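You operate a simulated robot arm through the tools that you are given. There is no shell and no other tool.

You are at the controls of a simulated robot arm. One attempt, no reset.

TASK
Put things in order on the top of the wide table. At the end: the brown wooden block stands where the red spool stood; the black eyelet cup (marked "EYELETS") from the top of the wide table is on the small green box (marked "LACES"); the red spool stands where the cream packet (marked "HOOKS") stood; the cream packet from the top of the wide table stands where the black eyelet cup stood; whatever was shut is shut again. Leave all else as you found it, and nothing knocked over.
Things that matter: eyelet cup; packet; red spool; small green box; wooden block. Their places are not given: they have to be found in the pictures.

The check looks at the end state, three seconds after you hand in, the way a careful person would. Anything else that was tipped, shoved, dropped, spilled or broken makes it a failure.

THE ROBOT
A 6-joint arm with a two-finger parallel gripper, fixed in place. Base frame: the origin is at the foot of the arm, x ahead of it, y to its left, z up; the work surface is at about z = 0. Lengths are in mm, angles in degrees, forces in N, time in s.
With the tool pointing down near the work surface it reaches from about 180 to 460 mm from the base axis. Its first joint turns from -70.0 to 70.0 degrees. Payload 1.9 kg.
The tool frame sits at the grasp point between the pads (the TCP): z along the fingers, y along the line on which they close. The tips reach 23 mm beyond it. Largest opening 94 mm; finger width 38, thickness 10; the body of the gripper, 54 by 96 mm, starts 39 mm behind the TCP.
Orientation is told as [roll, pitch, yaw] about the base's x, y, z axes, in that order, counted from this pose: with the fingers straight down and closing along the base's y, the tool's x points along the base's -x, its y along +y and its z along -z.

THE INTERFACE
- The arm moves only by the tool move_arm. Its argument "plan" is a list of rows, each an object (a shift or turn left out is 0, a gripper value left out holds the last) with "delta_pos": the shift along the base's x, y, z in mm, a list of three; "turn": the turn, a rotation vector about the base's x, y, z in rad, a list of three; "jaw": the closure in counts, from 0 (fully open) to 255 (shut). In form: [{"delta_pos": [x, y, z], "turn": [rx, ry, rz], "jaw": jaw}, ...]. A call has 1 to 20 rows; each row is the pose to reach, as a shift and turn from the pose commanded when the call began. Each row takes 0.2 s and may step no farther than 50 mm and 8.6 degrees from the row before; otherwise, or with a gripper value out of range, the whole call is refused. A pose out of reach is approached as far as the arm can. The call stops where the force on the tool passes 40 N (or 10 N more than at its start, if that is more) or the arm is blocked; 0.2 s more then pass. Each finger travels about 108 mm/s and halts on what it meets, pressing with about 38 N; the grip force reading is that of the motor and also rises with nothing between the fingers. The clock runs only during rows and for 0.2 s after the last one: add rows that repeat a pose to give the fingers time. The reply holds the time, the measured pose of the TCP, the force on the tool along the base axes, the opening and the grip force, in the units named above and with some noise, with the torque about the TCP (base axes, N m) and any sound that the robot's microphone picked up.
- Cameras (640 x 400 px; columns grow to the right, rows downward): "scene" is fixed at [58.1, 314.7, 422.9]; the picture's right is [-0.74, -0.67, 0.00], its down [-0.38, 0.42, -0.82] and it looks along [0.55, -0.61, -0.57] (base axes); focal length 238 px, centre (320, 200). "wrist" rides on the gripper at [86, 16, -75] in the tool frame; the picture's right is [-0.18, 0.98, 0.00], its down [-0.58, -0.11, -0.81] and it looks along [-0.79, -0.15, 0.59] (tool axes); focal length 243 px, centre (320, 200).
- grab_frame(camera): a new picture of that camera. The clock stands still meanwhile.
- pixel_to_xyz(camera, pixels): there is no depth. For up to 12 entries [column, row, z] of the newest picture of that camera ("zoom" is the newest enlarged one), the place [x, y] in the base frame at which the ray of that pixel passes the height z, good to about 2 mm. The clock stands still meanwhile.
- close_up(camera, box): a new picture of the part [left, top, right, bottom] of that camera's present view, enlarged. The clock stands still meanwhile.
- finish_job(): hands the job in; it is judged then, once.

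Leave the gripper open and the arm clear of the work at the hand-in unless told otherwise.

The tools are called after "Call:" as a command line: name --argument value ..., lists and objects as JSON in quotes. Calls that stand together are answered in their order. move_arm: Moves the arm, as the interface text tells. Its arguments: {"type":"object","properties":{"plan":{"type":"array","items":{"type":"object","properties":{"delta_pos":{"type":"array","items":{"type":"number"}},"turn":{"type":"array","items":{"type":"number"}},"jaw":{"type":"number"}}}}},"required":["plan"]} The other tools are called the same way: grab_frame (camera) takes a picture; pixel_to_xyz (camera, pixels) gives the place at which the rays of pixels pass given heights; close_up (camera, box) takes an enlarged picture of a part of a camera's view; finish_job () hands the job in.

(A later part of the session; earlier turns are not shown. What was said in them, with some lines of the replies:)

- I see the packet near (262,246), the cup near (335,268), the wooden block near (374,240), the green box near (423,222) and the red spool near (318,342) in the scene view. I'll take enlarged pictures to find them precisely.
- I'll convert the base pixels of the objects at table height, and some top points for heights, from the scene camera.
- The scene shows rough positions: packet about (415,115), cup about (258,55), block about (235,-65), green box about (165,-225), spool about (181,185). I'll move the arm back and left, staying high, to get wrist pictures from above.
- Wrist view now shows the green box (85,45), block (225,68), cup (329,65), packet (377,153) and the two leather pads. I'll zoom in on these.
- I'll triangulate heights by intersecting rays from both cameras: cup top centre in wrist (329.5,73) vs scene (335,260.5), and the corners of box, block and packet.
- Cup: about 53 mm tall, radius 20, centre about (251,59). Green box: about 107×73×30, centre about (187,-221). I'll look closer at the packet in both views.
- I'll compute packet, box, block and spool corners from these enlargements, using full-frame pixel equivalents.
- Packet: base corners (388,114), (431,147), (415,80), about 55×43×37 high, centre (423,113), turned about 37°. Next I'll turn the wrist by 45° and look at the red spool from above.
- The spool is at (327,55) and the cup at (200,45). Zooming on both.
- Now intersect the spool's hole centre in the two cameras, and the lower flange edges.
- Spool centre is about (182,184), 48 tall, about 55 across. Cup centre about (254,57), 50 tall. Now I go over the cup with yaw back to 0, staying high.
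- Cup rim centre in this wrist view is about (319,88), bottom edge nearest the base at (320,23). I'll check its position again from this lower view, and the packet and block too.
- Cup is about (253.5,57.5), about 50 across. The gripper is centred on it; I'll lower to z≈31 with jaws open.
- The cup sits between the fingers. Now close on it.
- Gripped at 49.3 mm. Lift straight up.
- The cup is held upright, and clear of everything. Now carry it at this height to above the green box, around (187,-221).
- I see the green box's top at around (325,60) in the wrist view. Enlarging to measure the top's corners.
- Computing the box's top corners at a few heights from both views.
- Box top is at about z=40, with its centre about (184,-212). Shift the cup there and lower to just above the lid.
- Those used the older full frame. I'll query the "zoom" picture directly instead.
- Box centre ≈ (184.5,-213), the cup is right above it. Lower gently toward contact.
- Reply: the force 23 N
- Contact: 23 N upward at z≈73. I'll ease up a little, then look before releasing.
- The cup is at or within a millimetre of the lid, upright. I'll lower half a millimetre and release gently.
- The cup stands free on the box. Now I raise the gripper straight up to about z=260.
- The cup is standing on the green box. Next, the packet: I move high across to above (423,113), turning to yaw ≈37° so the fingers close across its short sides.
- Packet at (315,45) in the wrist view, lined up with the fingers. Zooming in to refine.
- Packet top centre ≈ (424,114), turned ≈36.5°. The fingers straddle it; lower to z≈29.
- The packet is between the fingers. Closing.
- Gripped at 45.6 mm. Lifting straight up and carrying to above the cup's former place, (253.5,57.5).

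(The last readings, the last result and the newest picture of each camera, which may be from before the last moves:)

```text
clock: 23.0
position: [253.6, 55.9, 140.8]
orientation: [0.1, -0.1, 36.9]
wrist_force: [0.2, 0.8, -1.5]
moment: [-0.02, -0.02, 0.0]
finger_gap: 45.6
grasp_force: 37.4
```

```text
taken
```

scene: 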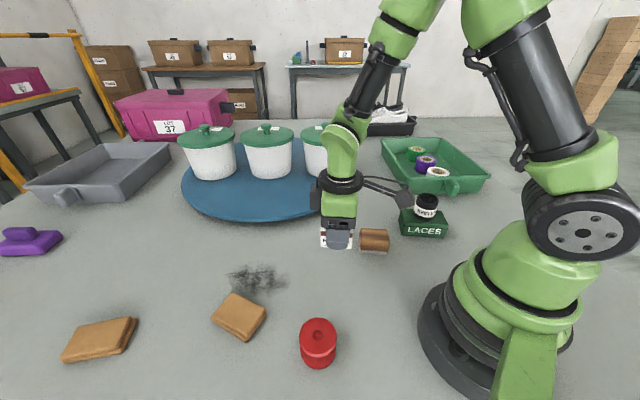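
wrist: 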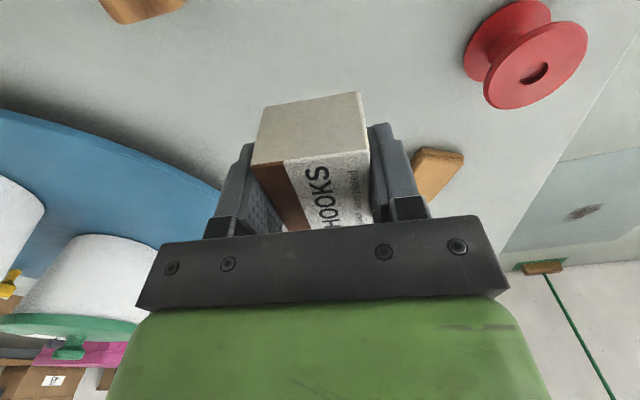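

Packet held upright above the target. Lower it back to the table level (‑110 mm from here), slowly at the end.

Call:
move_arm --plan '[{"delta_pos": [0, 1, -40]}, {"delta_pos": [0, 1, -80]}, {"delta_pos": [0, 1, -100]}, {"delta_pos": [0, 1, -106]}, {"delta_pos": [0, 1, -109]}, {"delta_pos": [0, 1, -109.5]}]'

Call:
close_up --camera "scene" --box '[270, 200, 410, 310]'

```text
clock: 24.4
position: [254.1, 56.4, 29.9]
orientation: [0.1, 0.0, 36.9]
wrist_force: [-1.6, 0.5, 3.6]
moment: [-0.04, -0.09, -0.03]
finger_gap: 45.7
grasp_force: 37.6
```

```text
3.64 times, centred on (340, 255) of scene
```

zoom: 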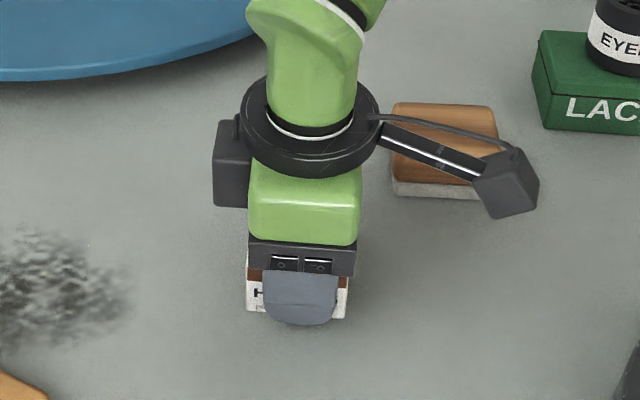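

Light contact (3.6 N), the packet is on the table. Release.

Call:
move_arm --plan '[{"jaw": 125}, {"jaw": 105}, {"jaw": 70}, {"jaw": 40}, {"jaw": 40}]'

Call:
grab_frame --camera "wrist"

```text
clock: 25.6
position: [253.0, 57.0, 30.6]
orientation: [0.2, -0.2, 36.9]
wrist_force: [-0.3, 0.0, -0.1]
moment: [-0.02, 0.02, 0.0]
finger_gap: 79.1
grasp_force: 0.1
```

```text
taken
```

wrist: 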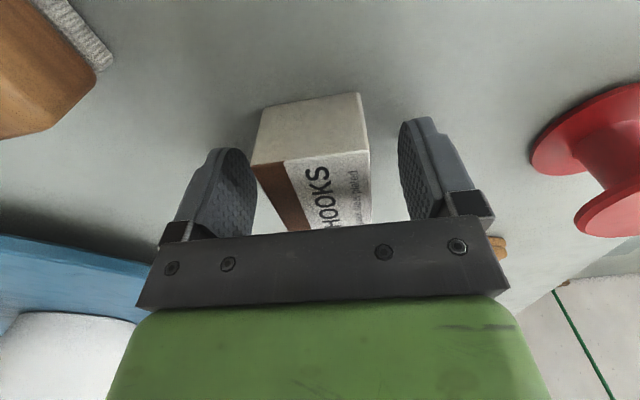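

Released cleanly. Raise straight up, then go above the red spool at (182,184), opening fully.

Call:
move_arm --plan '[{"delta_pos": [0, 0, 15]}, {"delta_pos": [0, 0, 60]}, {"delta_pos": [0, 0, 105]}, {"delta_pos": [0, 0, 140]}, {"delta_pos": [-18, 32, 150], "jaw": 0}, {"delta_pos": [-36, 64, 150]}, {"delta_pos": [-54, 95, 150]}, {"delta_pos": [-72, 127, 150]}, {"delta_pos": [-72, 127, 150]}]'

Call:
grab_frame --camera "wrist"

Call:
grab_frame --camera "scene"

```text
clock: 27.6
position: [180.6, 185.2, 179.3]
orientation: [0.1, -0.2, 36.9]
wrist_force: [0.3, 0.0, -0.5]
moment: [-0.03, 0.02, -0.03]
finger_gap: 93.9
grasp_force: 0.0
```

```text
taken
```

wrist: 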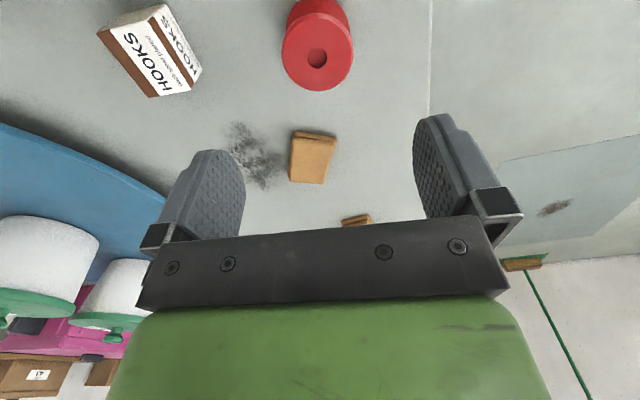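

```text
taken
```

scene: 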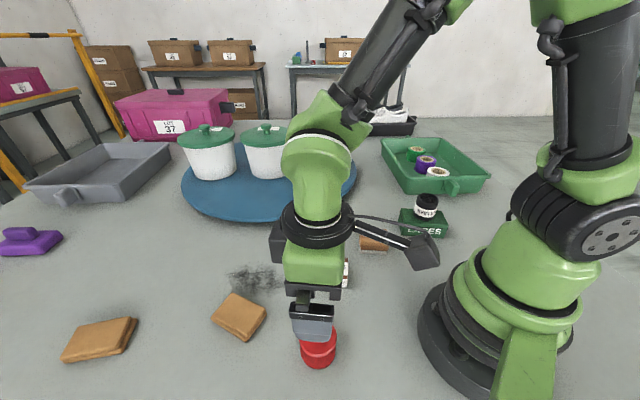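

Spool's top at (317,52), hole at about (317,57) in the wrist view; zoom in and refine.

Call:
close_up --camera "wrist" --box '[256, 0, 384, 100]'

Call:
close_up --camera "wrist" --box '[80, 0, 240, 110]'

```text
4.00 times, centred on (320, 50) of wrist
```

zoom: 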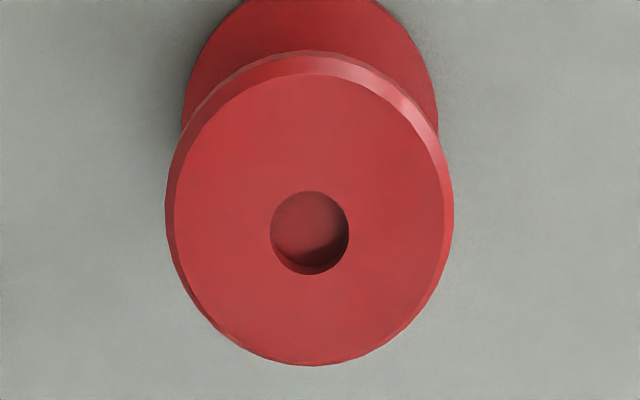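

```text
3.64 times, centred on (160, 55) of wrist
```

zoom: 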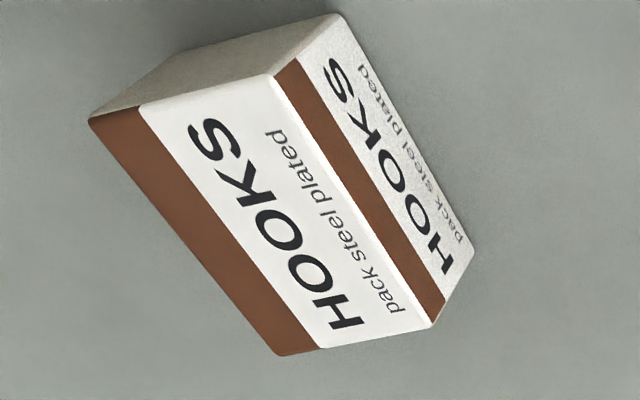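

Call:
pixel_to_xyz --camera "wrist" --pixels '[[317.5, 58, 46], [317.5, 58, 50], [281.25, 51.25, 48], [353.75, 51.25, 48], [317.5, 91, 48], [96.2, 33, 38], [146.8, 21.4, 38], [190.8, 89.9, 38], [149, 97.6, 38]]'

```text
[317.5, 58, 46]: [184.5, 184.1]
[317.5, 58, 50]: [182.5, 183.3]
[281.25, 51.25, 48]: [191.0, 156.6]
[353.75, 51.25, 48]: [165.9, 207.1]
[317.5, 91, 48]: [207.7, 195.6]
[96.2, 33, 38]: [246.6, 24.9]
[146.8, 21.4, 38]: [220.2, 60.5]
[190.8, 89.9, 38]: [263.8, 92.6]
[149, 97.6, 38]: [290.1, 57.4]
```

Spool centre ≈ (183.3,184), ≈56 across. (Packet now centred ≈ (255,59), close to the cup's former place.) Lower around the spool to z≈27.

Call:
move_arm --plan '[{"delta_pos": [1.5, -0.5, -45]}, {"delta_pos": [1.5, -0.5, -90]}, {"delta_pos": [1.5, -0.5, -125]}, {"delta_pos": [1.5, -0.5, -145]}, {"delta_pos": [1.5, -0.5, -152]}, {"delta_pos": [1.5, -0.5, -152]}]'

Call:
grab_frame --camera "wrist"

Call:
close_up --camera "scene" --box '[250, 250, 410, 390]'

```text
clock: 29.0
position: [185.2, 183.4, 27.4]
orientation: [0.2, 0.0, 36.9]
wrist_force: [-0.2, -0.4, 0.3]
moment: [-0.03, 0.02, 0.02]
finger_gap: 93.9
grasp_force: 0.1
```

```text
taken
```

wrist: 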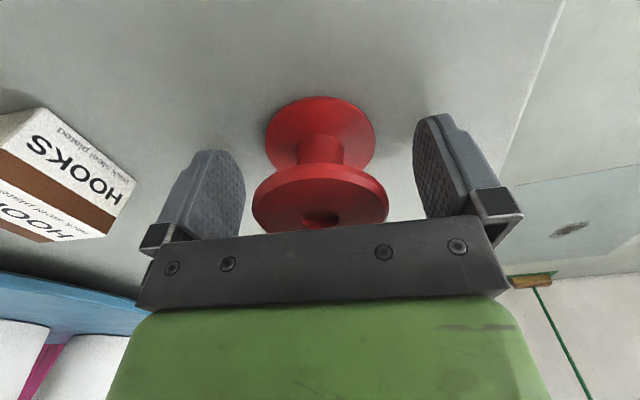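

```text
2.86 times, centred on (330, 320) of scene
```

zoom: 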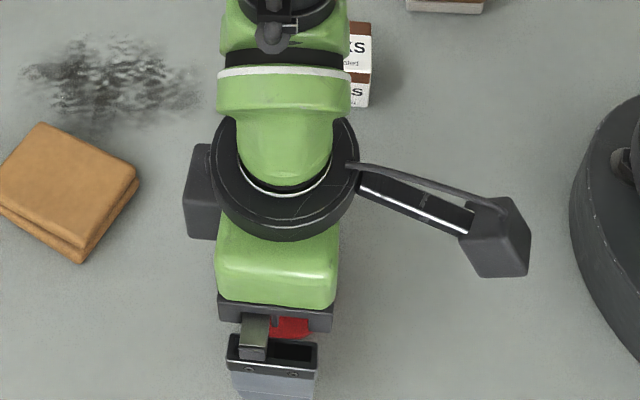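

The spool sits between the fingers. Closing on both flanges.

Call:
move_arm --plan '[{"jaw": 60}, {"jaw": 95}, {"jaw": 255}, {"jaw": 255}]'

```text
clock: 30.0
position: [184.5, 184.8, 26.5]
orientation: [0.1, -0.1, 36.9]
wrist_force: [-0.3, 0.3, 0.4]
moment: [0.0, -0.02, -0.01]
finger_gap: 56.5
grasp_force: 37.7
```

Gripped at 56.5 mm. Lift and carry to above the packet's former place (424,114).

Call:
move_arm --plan '[{"delta_pos": [0, 0, 10]}, {"delta_pos": [0, 0, 45]}, {"delta_pos": [0, 0, 85]}, {"delta_pos": [0, 0, 115]}, {"delta_pos": [40, -12, 115]}, {"delta_pos": [80, -23, 115]}, {"delta_pos": [120, -35, 115]}, {"delta_pos": [160, -47, 115]}, {"delta_pos": [200, -59, 115]}, {"delta_pos": [240, -70.5, 115]}, {"delta_pos": [240, -70.5, 115]}]'

Call:
grab_frame --camera "wrist"

Call:
grab_frame --camera "scene"

```text
clock: 32.4
position: [422.8, 112.8, 142.3]
orientation: [0.1, 0.1, 36.9]
wrist_force: [0.1, -0.6, -0.1]
moment: [-0.04, -0.02, -0.03]
finger_gap: 56.2
grasp_force: 38.4
```

```text
taken
```

wrist: 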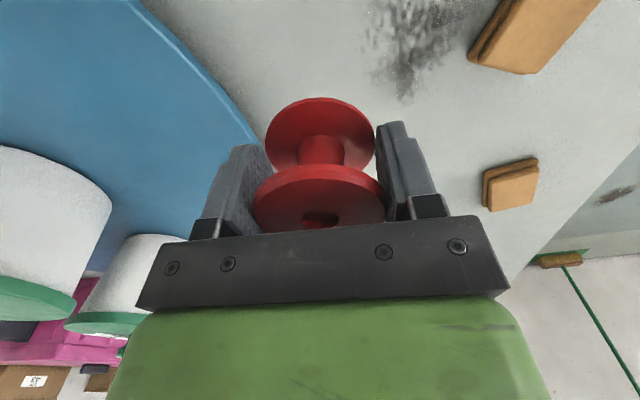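

```text
taken
```

scene: 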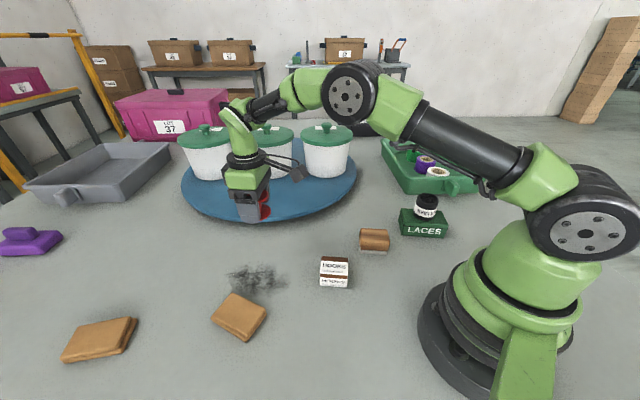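

Spool is held upright over the spot. Lower to the table, slowly at the end.

Call:
move_arm --plan '[{"delta_pos": [1, 0.5, -40]}, {"delta_pos": [1, 0.5, -80]}, {"delta_pos": [1, 0.5, -105]}, {"delta_pos": [1, 0.5, -111]}, {"delta_pos": [1, 0.5, -113.5]}, {"delta_pos": [1, 0.5, -114.5]}]'

Call:
close_up --camera "scene" --box '[200, 180, 320, 280]'

```text
clock: 33.8
position: [424.4, 113.8, 27.8]
orientation: [0.1, 0.0, 37.0]
wrist_force: [0.3, 0.5, -0.2]
moment: [-0.03, 0.02, 0.03]
finger_gap: 56.1
grasp_force: 37.2
```

```text
4.00 times, centred on (260, 230) of scene
```

zoom: 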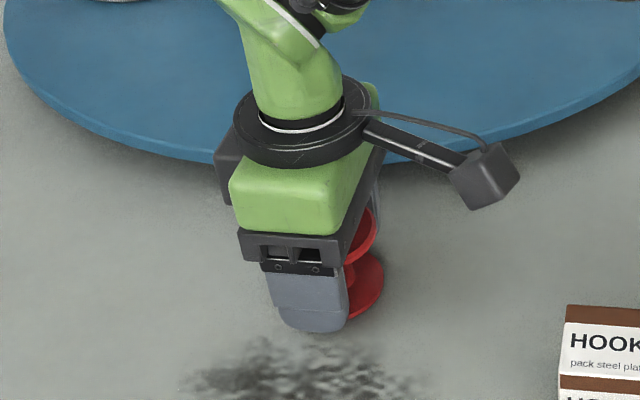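

Not touching yet; down another fraction of a millimetre.

Call:
move_arm --plan '[{"delta_pos": [0, 0, -0.5]}, {"delta_pos": [0, 0, -0.9]}]'

```text
clock: 34.4
position: [423.8, 113.2, 28.4]
orientation: [0.1, -0.1, 36.8]
wrist_force: [-2.8, -0.9, 9.0]
moment: [-0.09, 0.09, 0.01]
finger_gap: 56.1
grasp_force: 38.0
```

Contact with 9 N; the spool is seated. Release.

Call:
move_arm --plan '[{"delta_pos": [0, 0, 0.3]}, {"delta_pos": [0, 0, 0.3], "jaw": 95}, {"delta_pos": [0, 0, 0.3], "jaw": 75}, {"delta_pos": [0, 0, 0.3], "jaw": 40}, {"delta_pos": [0, 0, 0.3], "jaw": 10}, {"delta_pos": [0, 0, 0.3], "jaw": 10}]'

Call:
grab_frame --camera "wrist"

```text
clock: 35.8
position: [422.7, 113.8, 27.4]
orientation: [0.2, -0.1, 37.0]
wrist_force: [0.0, 0.6, -0.4]
moment: [0.04, 0.02, -0.01]
finger_gap: 90.3
grasp_force: 0.2
```

```text
taken
```

wrist: 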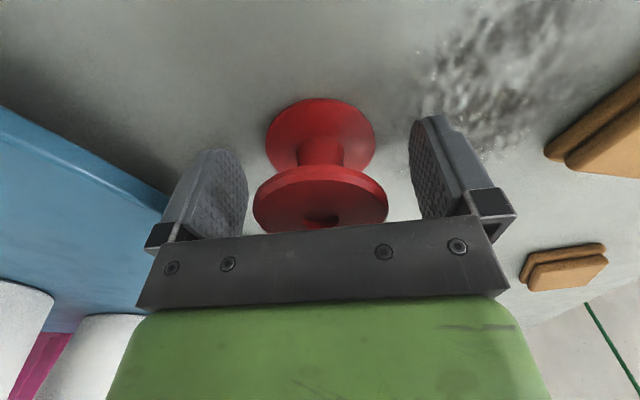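

The spool stands free. Raise straight up and go above the wooden block, about (245,-75).

Call:
move_arm --plan '[{"delta_pos": [0, 0, 15]}, {"delta_pos": [0, 0, 60]}, {"delta_pos": [0, 0, 105]}, {"delta_pos": [0, 0, 150]}, {"delta_pos": [-30, -32, 155]}, {"delta_pos": [-60, -63, 155]}, {"delta_pos": [-90, -95, 155]}, {"delta_pos": [-120, -126, 155]}, {"delta_pos": [-150, -158, 155]}, {"delta_pos": [-178, -189, 155]}, {"delta_pos": [-178, -189, 155]}]'

Call:
grab_frame --camera "wrist"

Call:
grab_frame --camera "scene"

```text
clock: 38.2
position: [244.8, -76.3, 183.4]
orientation: [0.1, -0.1, 36.9]
wrist_force: [0.3, 0.4, -0.6]
moment: [0.03, -0.02, -0.01]
finger_gap: 90.3
grasp_force: 0.0
```

```text
taken
```

wrist: 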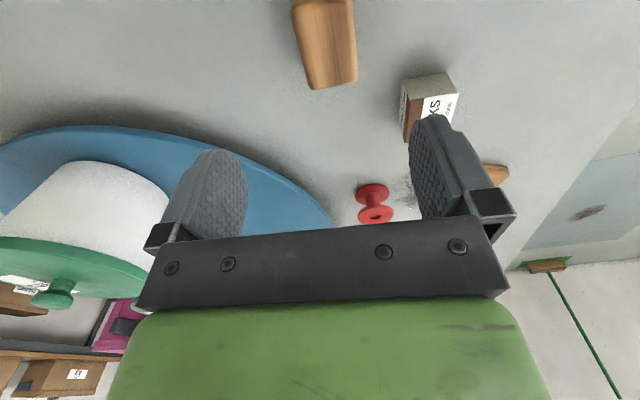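

```text
taken
```

scene: 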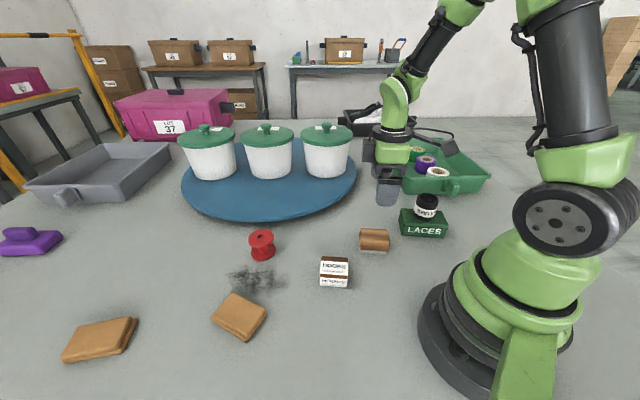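

The block shows at (326,40) in the wrist view; zoom in to measure it.

Call:
close_up --camera "scene" --box '[336, 210, 416, 270]'

Call:
close_up --camera "wrist" --box '[262, 0, 390, 100]'

```text
6.67 times, centred on (376, 240) of scene
```

zoom: 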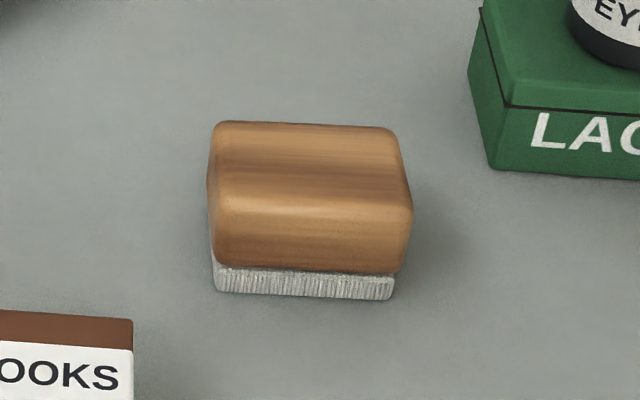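

```text
4.00 times, centred on (326, 50) of wrist
```

zoom: 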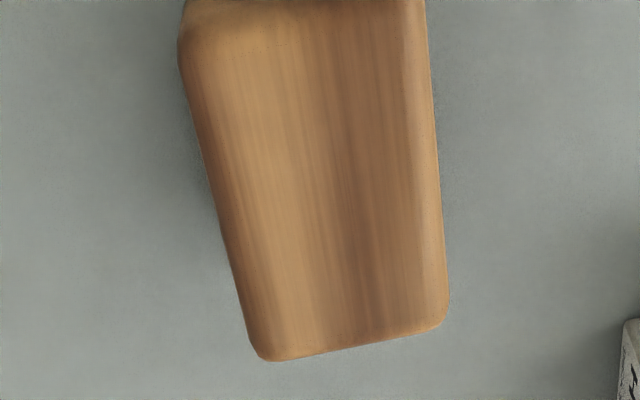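

Call:
pixel_to_xyz --camera "wrist" --pixels '[[311.5, 90, 25], [311.5, 90, 32], [311.5, 90, 39], [311.5, 90, 46], [358, 81.25, 25], [358, 81.25, 32], [358, 81.25, 39], [291, 12.5, 32], [291, 12.5, 39], [353, 0, 32], [353, 0, 39]]'

Call:
pixel_to_xyz --camera "scene" --pixels '[[360.25, 228.3, 25], [360.25, 228.3, 32], [360.25, 228.3, 39], [360.25, 228.3, 46], [387.55, 229.2, 32], [387.55, 229.2, 39], [387.55, 229.2, 46], [360.2, 253.5, 0], [387, 255, 0]]'

```text
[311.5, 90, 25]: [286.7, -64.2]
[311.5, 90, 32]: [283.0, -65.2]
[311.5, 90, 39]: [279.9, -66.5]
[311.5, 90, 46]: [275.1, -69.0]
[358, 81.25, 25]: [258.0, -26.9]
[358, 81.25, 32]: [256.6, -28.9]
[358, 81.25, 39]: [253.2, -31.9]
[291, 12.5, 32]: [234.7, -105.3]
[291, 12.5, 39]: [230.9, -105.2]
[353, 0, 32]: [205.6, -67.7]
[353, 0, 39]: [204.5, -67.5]
```

```text
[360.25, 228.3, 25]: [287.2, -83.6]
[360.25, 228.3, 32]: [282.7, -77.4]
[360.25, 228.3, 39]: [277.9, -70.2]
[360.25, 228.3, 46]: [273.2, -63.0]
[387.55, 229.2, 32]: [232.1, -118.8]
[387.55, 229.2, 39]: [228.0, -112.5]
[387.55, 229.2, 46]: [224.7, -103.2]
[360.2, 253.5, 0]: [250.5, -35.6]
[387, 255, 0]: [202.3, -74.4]
```

Block: top z≈41, centre ≈ (240.3,-70.3), turned ≈39°, about 62×44. Align and lower around it to z≈32.

Call:
move_arm --plan '[{"delta_pos": [-5, 5.5, -10], "turn": [0, 0, 0.033]}, {"delta_pos": [-5, 5.5, -55], "turn": [0, 0, 0.033]}, {"delta_pos": [-5, 5.5, -100], "turn": [0, 0, 0.033]}, {"delta_pos": [-5, 5.5, -135], "turn": [0, 0, 0.033]}, {"delta_pos": [-5, 5.5, -151], "turn": [0, 0, 0.033]}, {"delta_pos": [-5, 5.5, -151], "turn": [0, 0, 0.033]}]'

Call:
grab_frame --camera "wrist"

Call:
close_up --camera "scene" --box '[310, 180, 450, 290]'

```text
clock: 39.6
position: [241.3, -70.2, 31.5]
orientation: [0.0, 0.0, 38.8]
wrist_force: [0.5, -0.2, 0.6]
moment: [-0.02, -0.02, 0.04]
finger_gap: 90.0
grasp_force: 0.0
```

```text
taken
```

wrist: 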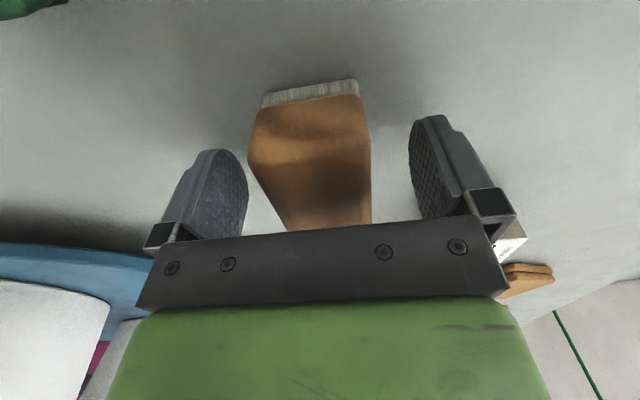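

```text
3.64 times, centred on (380, 235) of scene
```

zoom: 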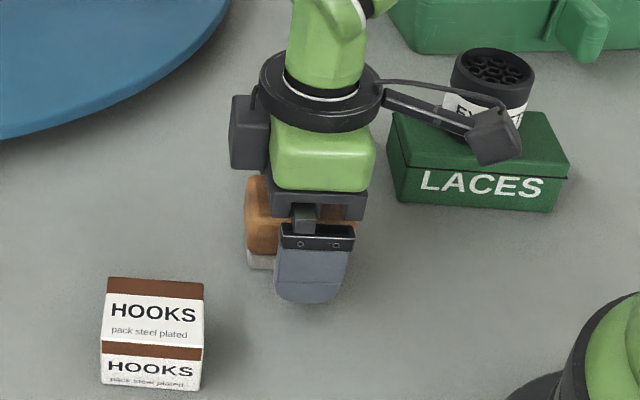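

Block between the fingers, no contact elsewhere. Close.

Call:
move_arm --plan '[{"jaw": 90}, {"jaw": 130}, {"jaw": 255}, {"jaw": 255}]'

```text
clock: 40.6
position: [240.2, -70.4, 32.5]
orientation: [0.1, -0.1, 38.8]
wrist_force: [0.8, 0.1, 0.4]
moment: [0.0, -0.03, 0.0]
finger_gap: 45.5
grasp_force: 38.2
```

Gripped at 45.5 mm. Lift, then carry to above the spool's former place (183.5,184).

Call:
move_arm --plan '[{"delta_pos": [0, 0, 10]}, {"delta_pos": [0, 0, 45]}, {"delta_pos": [0, 0, 85]}, {"delta_pos": [0, 0, 115]}, {"delta_pos": [-9, 42, 115]}, {"delta_pos": [-19, 85, 115]}, {"delta_pos": [-28, 127, 115]}, {"delta_pos": [-38, 170, 115]}, {"delta_pos": [-47, 212, 115]}, {"delta_pos": [-57, 254.5, 115]}, {"delta_pos": [-57, 254.5, 115]}]'

Call:
grab_frame --camera "wrist"

Call:
grab_frame --camera "scene"

```text
clock: 43.0
position: [184.0, 185.4, 147.4]
orientation: [0.1, 0.1, 38.8]
wrist_force: [-0.8, -0.8, -0.8]
moment: [0.0, 0.02, -0.02]
finger_gap: 45.6
grasp_force: 38.0
```

```text
taken
```

wrist: 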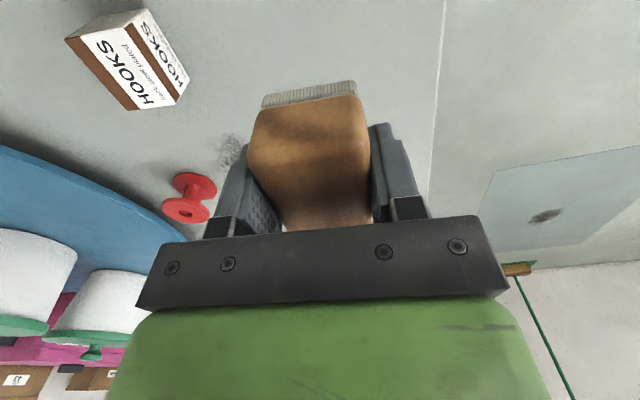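

```text
taken
```

scene: 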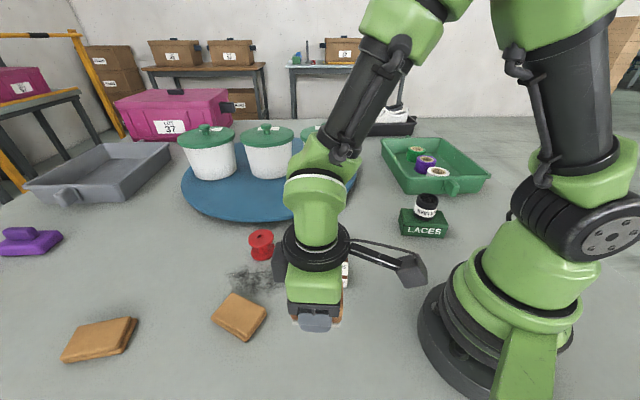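

Block is held level. Lower to the table, slowly at the end.

Call:
move_arm --plan '[{"delta_pos": [0, -1, -40]}, {"delta_pos": [0, -1, -80]}, {"delta_pos": [0, -1, -105]}, {"delta_pos": [0, -1, -111]}, {"delta_pos": [0, -1, -113.5]}, {"delta_pos": [0, -1, -114.5]}]'

Call:
close_up --camera "scene" --box '[240, 240, 400, 380]'

```text
clock: 44.4
position: [183.7, 183.7, 32.6]
orientation: [0.1, -0.1, 38.8]
wrist_force: [-2.1, -5.4, 24.1]
moment: [-0.48, 0.09, -0.02]
finger_gap: 45.6
grasp_force: 38.1
```

```text
2.86 times, centred on (320, 310) of scene
```

zoom: 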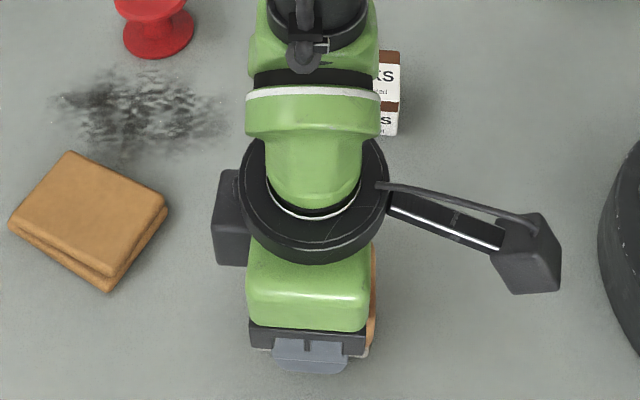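

Contact with 24 N. Ease up a little and release.

Call:
move_arm --plan '[{"delta_pos": [0, 0, 0.6]}, {"delta_pos": [0, 0, 0.6]}]'

```text
clock: 45.0
position: [185.0, 183.1, 32.5]
orientation: [0.1, -0.1, 38.8]
wrist_force: [-0.8, 0.8, -0.8]
moment: [-0.01, 0.0, -0.02]
finger_gap: 45.4
grasp_force: 37.6
```

Call:
move_arm --plan '[{"delta_pos": [0, 0, -0.3]}, {"delta_pos": [0, 0, -0.3], "jaw": 125}, {"delta_pos": [0, 0, -0.3], "jaw": 105}, {"delta_pos": [0, 0, -0.3], "jaw": 70}, {"delta_pos": [0, 0, -0.3], "jaw": 30}, {"delta_pos": [0, 0, -0.3], "jaw": 30}]'

Call:
grab_frame --camera "wrist"

```text
clock: 46.4
position: [185.2, 182.9, 31.3]
orientation: [0.0, -0.1, 38.8]
wrist_force: [0.2, -0.7, -0.7]
moment: [0.01, 0.01, 0.01]
finger_gap: 83.1
grasp_force: 0.1
```

```text
taken
```

wrist: 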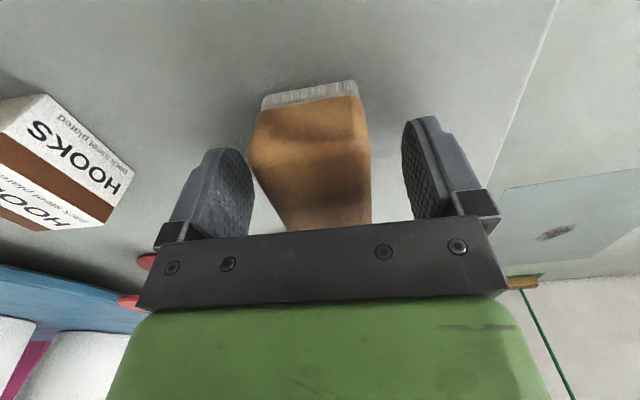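

The block is released and standing. Raise straight up, then retreat to a high central spot for a check.

Call:
move_arm --plan '[{"delta_pos": [0, 0, 15]}, {"delta_pos": [0, 0, 60]}, {"delta_pos": [0, 0, 105]}, {"delta_pos": [0, 0, 150]}, {"delta_pos": [0, 0, 195]}, {"delta_pos": [0, 0, 230]}, {"delta_pos": [0, 0, 230]}]'

Call:
grab_frame --camera "wrist"

Call:
grab_frame --camera "scene"

```text
clock: 48.0
position: [184.4, 183.6, 262.2]
orientation: [0.2, -0.1, 38.8]
wrist_force: [0.3, -0.9, 0.7]
moment: [-0.01, -0.01, -0.01]
finger_gap: 82.7
grasp_force: 0.1
```

```text
taken
```

wrist: 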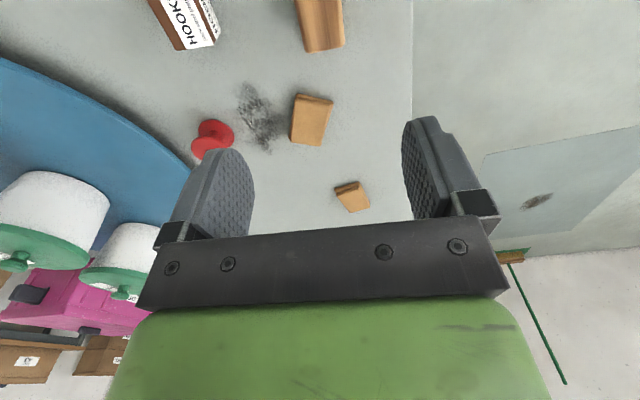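

```text
taken
```

scene: 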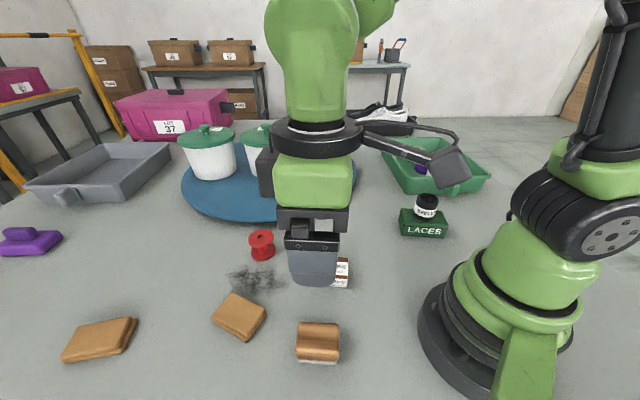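

All four are placed. Move the arm back to its starting pose, high over everything, with jaws open, to check the result.

Call:
move_arm --plan '[{"delta_pos": [22, -35, 0], "turn": [0, 0, -0.085], "jaw": 0}, {"delta_pos": [43, -70, 0], "turn": [0, 0, -0.17]}, {"delta_pos": [65, -104, 0], "turn": [0, 0, -0.255]}, {"delta_pos": [87, -139, 0], "turn": [0, 0, -0.34]}, {"delta_pos": [108, -174, 0], "turn": [0, 0, -0.425]}, {"delta_pos": [130, -208, 0], "turn": [0, 0, -0.51]}, {"delta_pos": [152, -243, -10], "turn": [0, 0, -0.595]}, {"delta_pos": [173.5, -278, -21], "turn": [0, 0, -0.677]}, {"delta_pos": [173.5, -278, -21], "turn": [0, 0, -0.677]}]'

Call:
grab_frame --camera "scene"

Call:
close_up --camera "scene" --box '[220, 190, 460, 340]'

Call:
close_up --camera "scene" --box '[200, 250, 440, 400]'

```text
clock: 50.0
position: [357.7, -94.6, 240.5]
orientation: [0.1, 0.1, 0.1]
wrist_force: [0.6, 0.1, 0.4]
moment: [-0.02, 0.0, -0.01]
finger_gap: 94.1
grasp_force: 0.1
```

```text
taken
```

scene: 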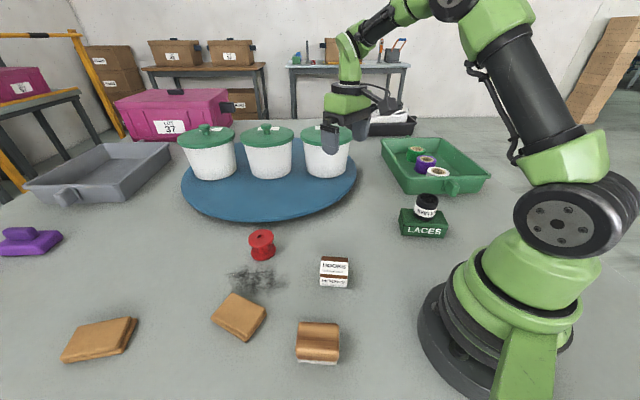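

```text
2.67 times, centred on (340, 265) of scene
```

zoom: 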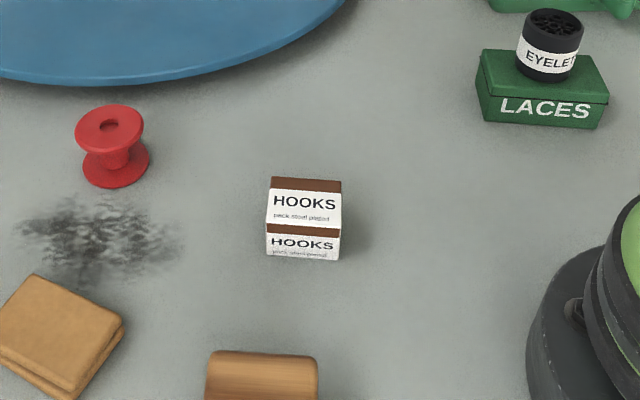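

```text
2.67 times, centred on (320, 325) of scene
```

zoom: 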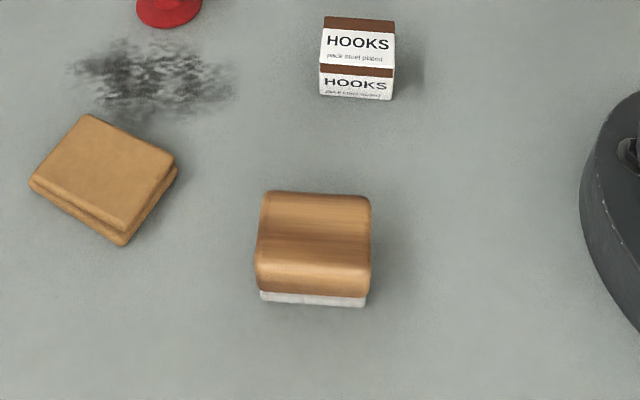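

Everything matches by eye. One last numeric check of the spool, packet, and block bases.

Call:
pixel_to_xyz --camera "scene" --pixels '[[260.9, 236.9, 48], [251.5, 251.9, 0], [276.3, 251.9, 0], [263.2, 260.5, 0], [319.9, 285.6, 0], [347.1, 287.5, 0], [297.5, 361.5, 0], [336.5, 364.6, 0], [319, 325, 41], [409, 231, 0], [400.7, 235, 0], [443.9, 238, 0]]'

Call:
grab_frame --camera "wrist"

```text
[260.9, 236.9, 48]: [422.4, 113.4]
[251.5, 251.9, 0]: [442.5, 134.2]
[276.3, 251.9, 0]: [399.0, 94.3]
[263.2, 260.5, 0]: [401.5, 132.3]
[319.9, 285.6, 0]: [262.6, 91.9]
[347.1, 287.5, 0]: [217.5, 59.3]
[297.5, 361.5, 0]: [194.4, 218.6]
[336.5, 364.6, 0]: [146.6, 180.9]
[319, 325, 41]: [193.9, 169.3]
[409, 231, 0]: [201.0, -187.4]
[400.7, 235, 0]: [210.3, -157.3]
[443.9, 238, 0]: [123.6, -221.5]
```

```text
taken
```

wrist: 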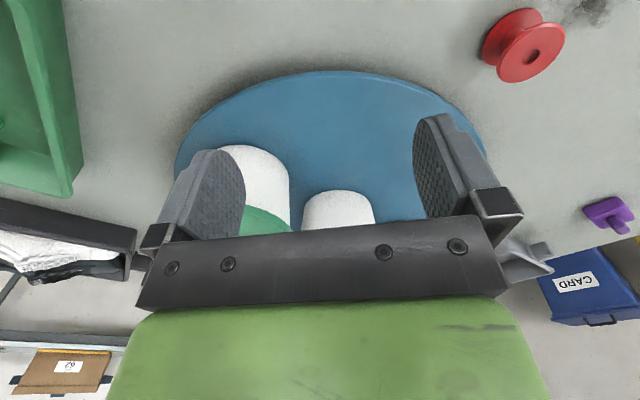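

Spool centre ≈ (422,113), packet ≈ (253,58) and block ≈ (183,184), all within 2–3 mm of their targets. The cup stands on the green box, the box has not moved, nothing was opened, and the arm is clear with its jaws open. Handing in.

Call:
finish_job

```text
The job is handed in.
```

I moved all four things to where you wanted them and handed the job in. The final pictures show nothing knocked over and nothing else moved.

| Item | Where it is now | How close |
|---|---|---|
| Eyelet cup | Standing upright, centred on the green "LACES" box | Set down within about 2 mm of the lid's centre |
| Cream packet | Where the eyelet cup stood, at about (253, 58) | Within 2–3 mm |
| Red spool | Where the packet stood, at about (422, 113) | Within 2–3 mm |
| Wooden block | Where the red spool stood, at about (183, 184) | Within 2–3 mm |

The block, which is a brush with pale bristles underneath, stands bristles down as before. The green box has not shifted. I opened nothing, so nothing needed shutting again. The arm is back at its starting pose with the gripper open.
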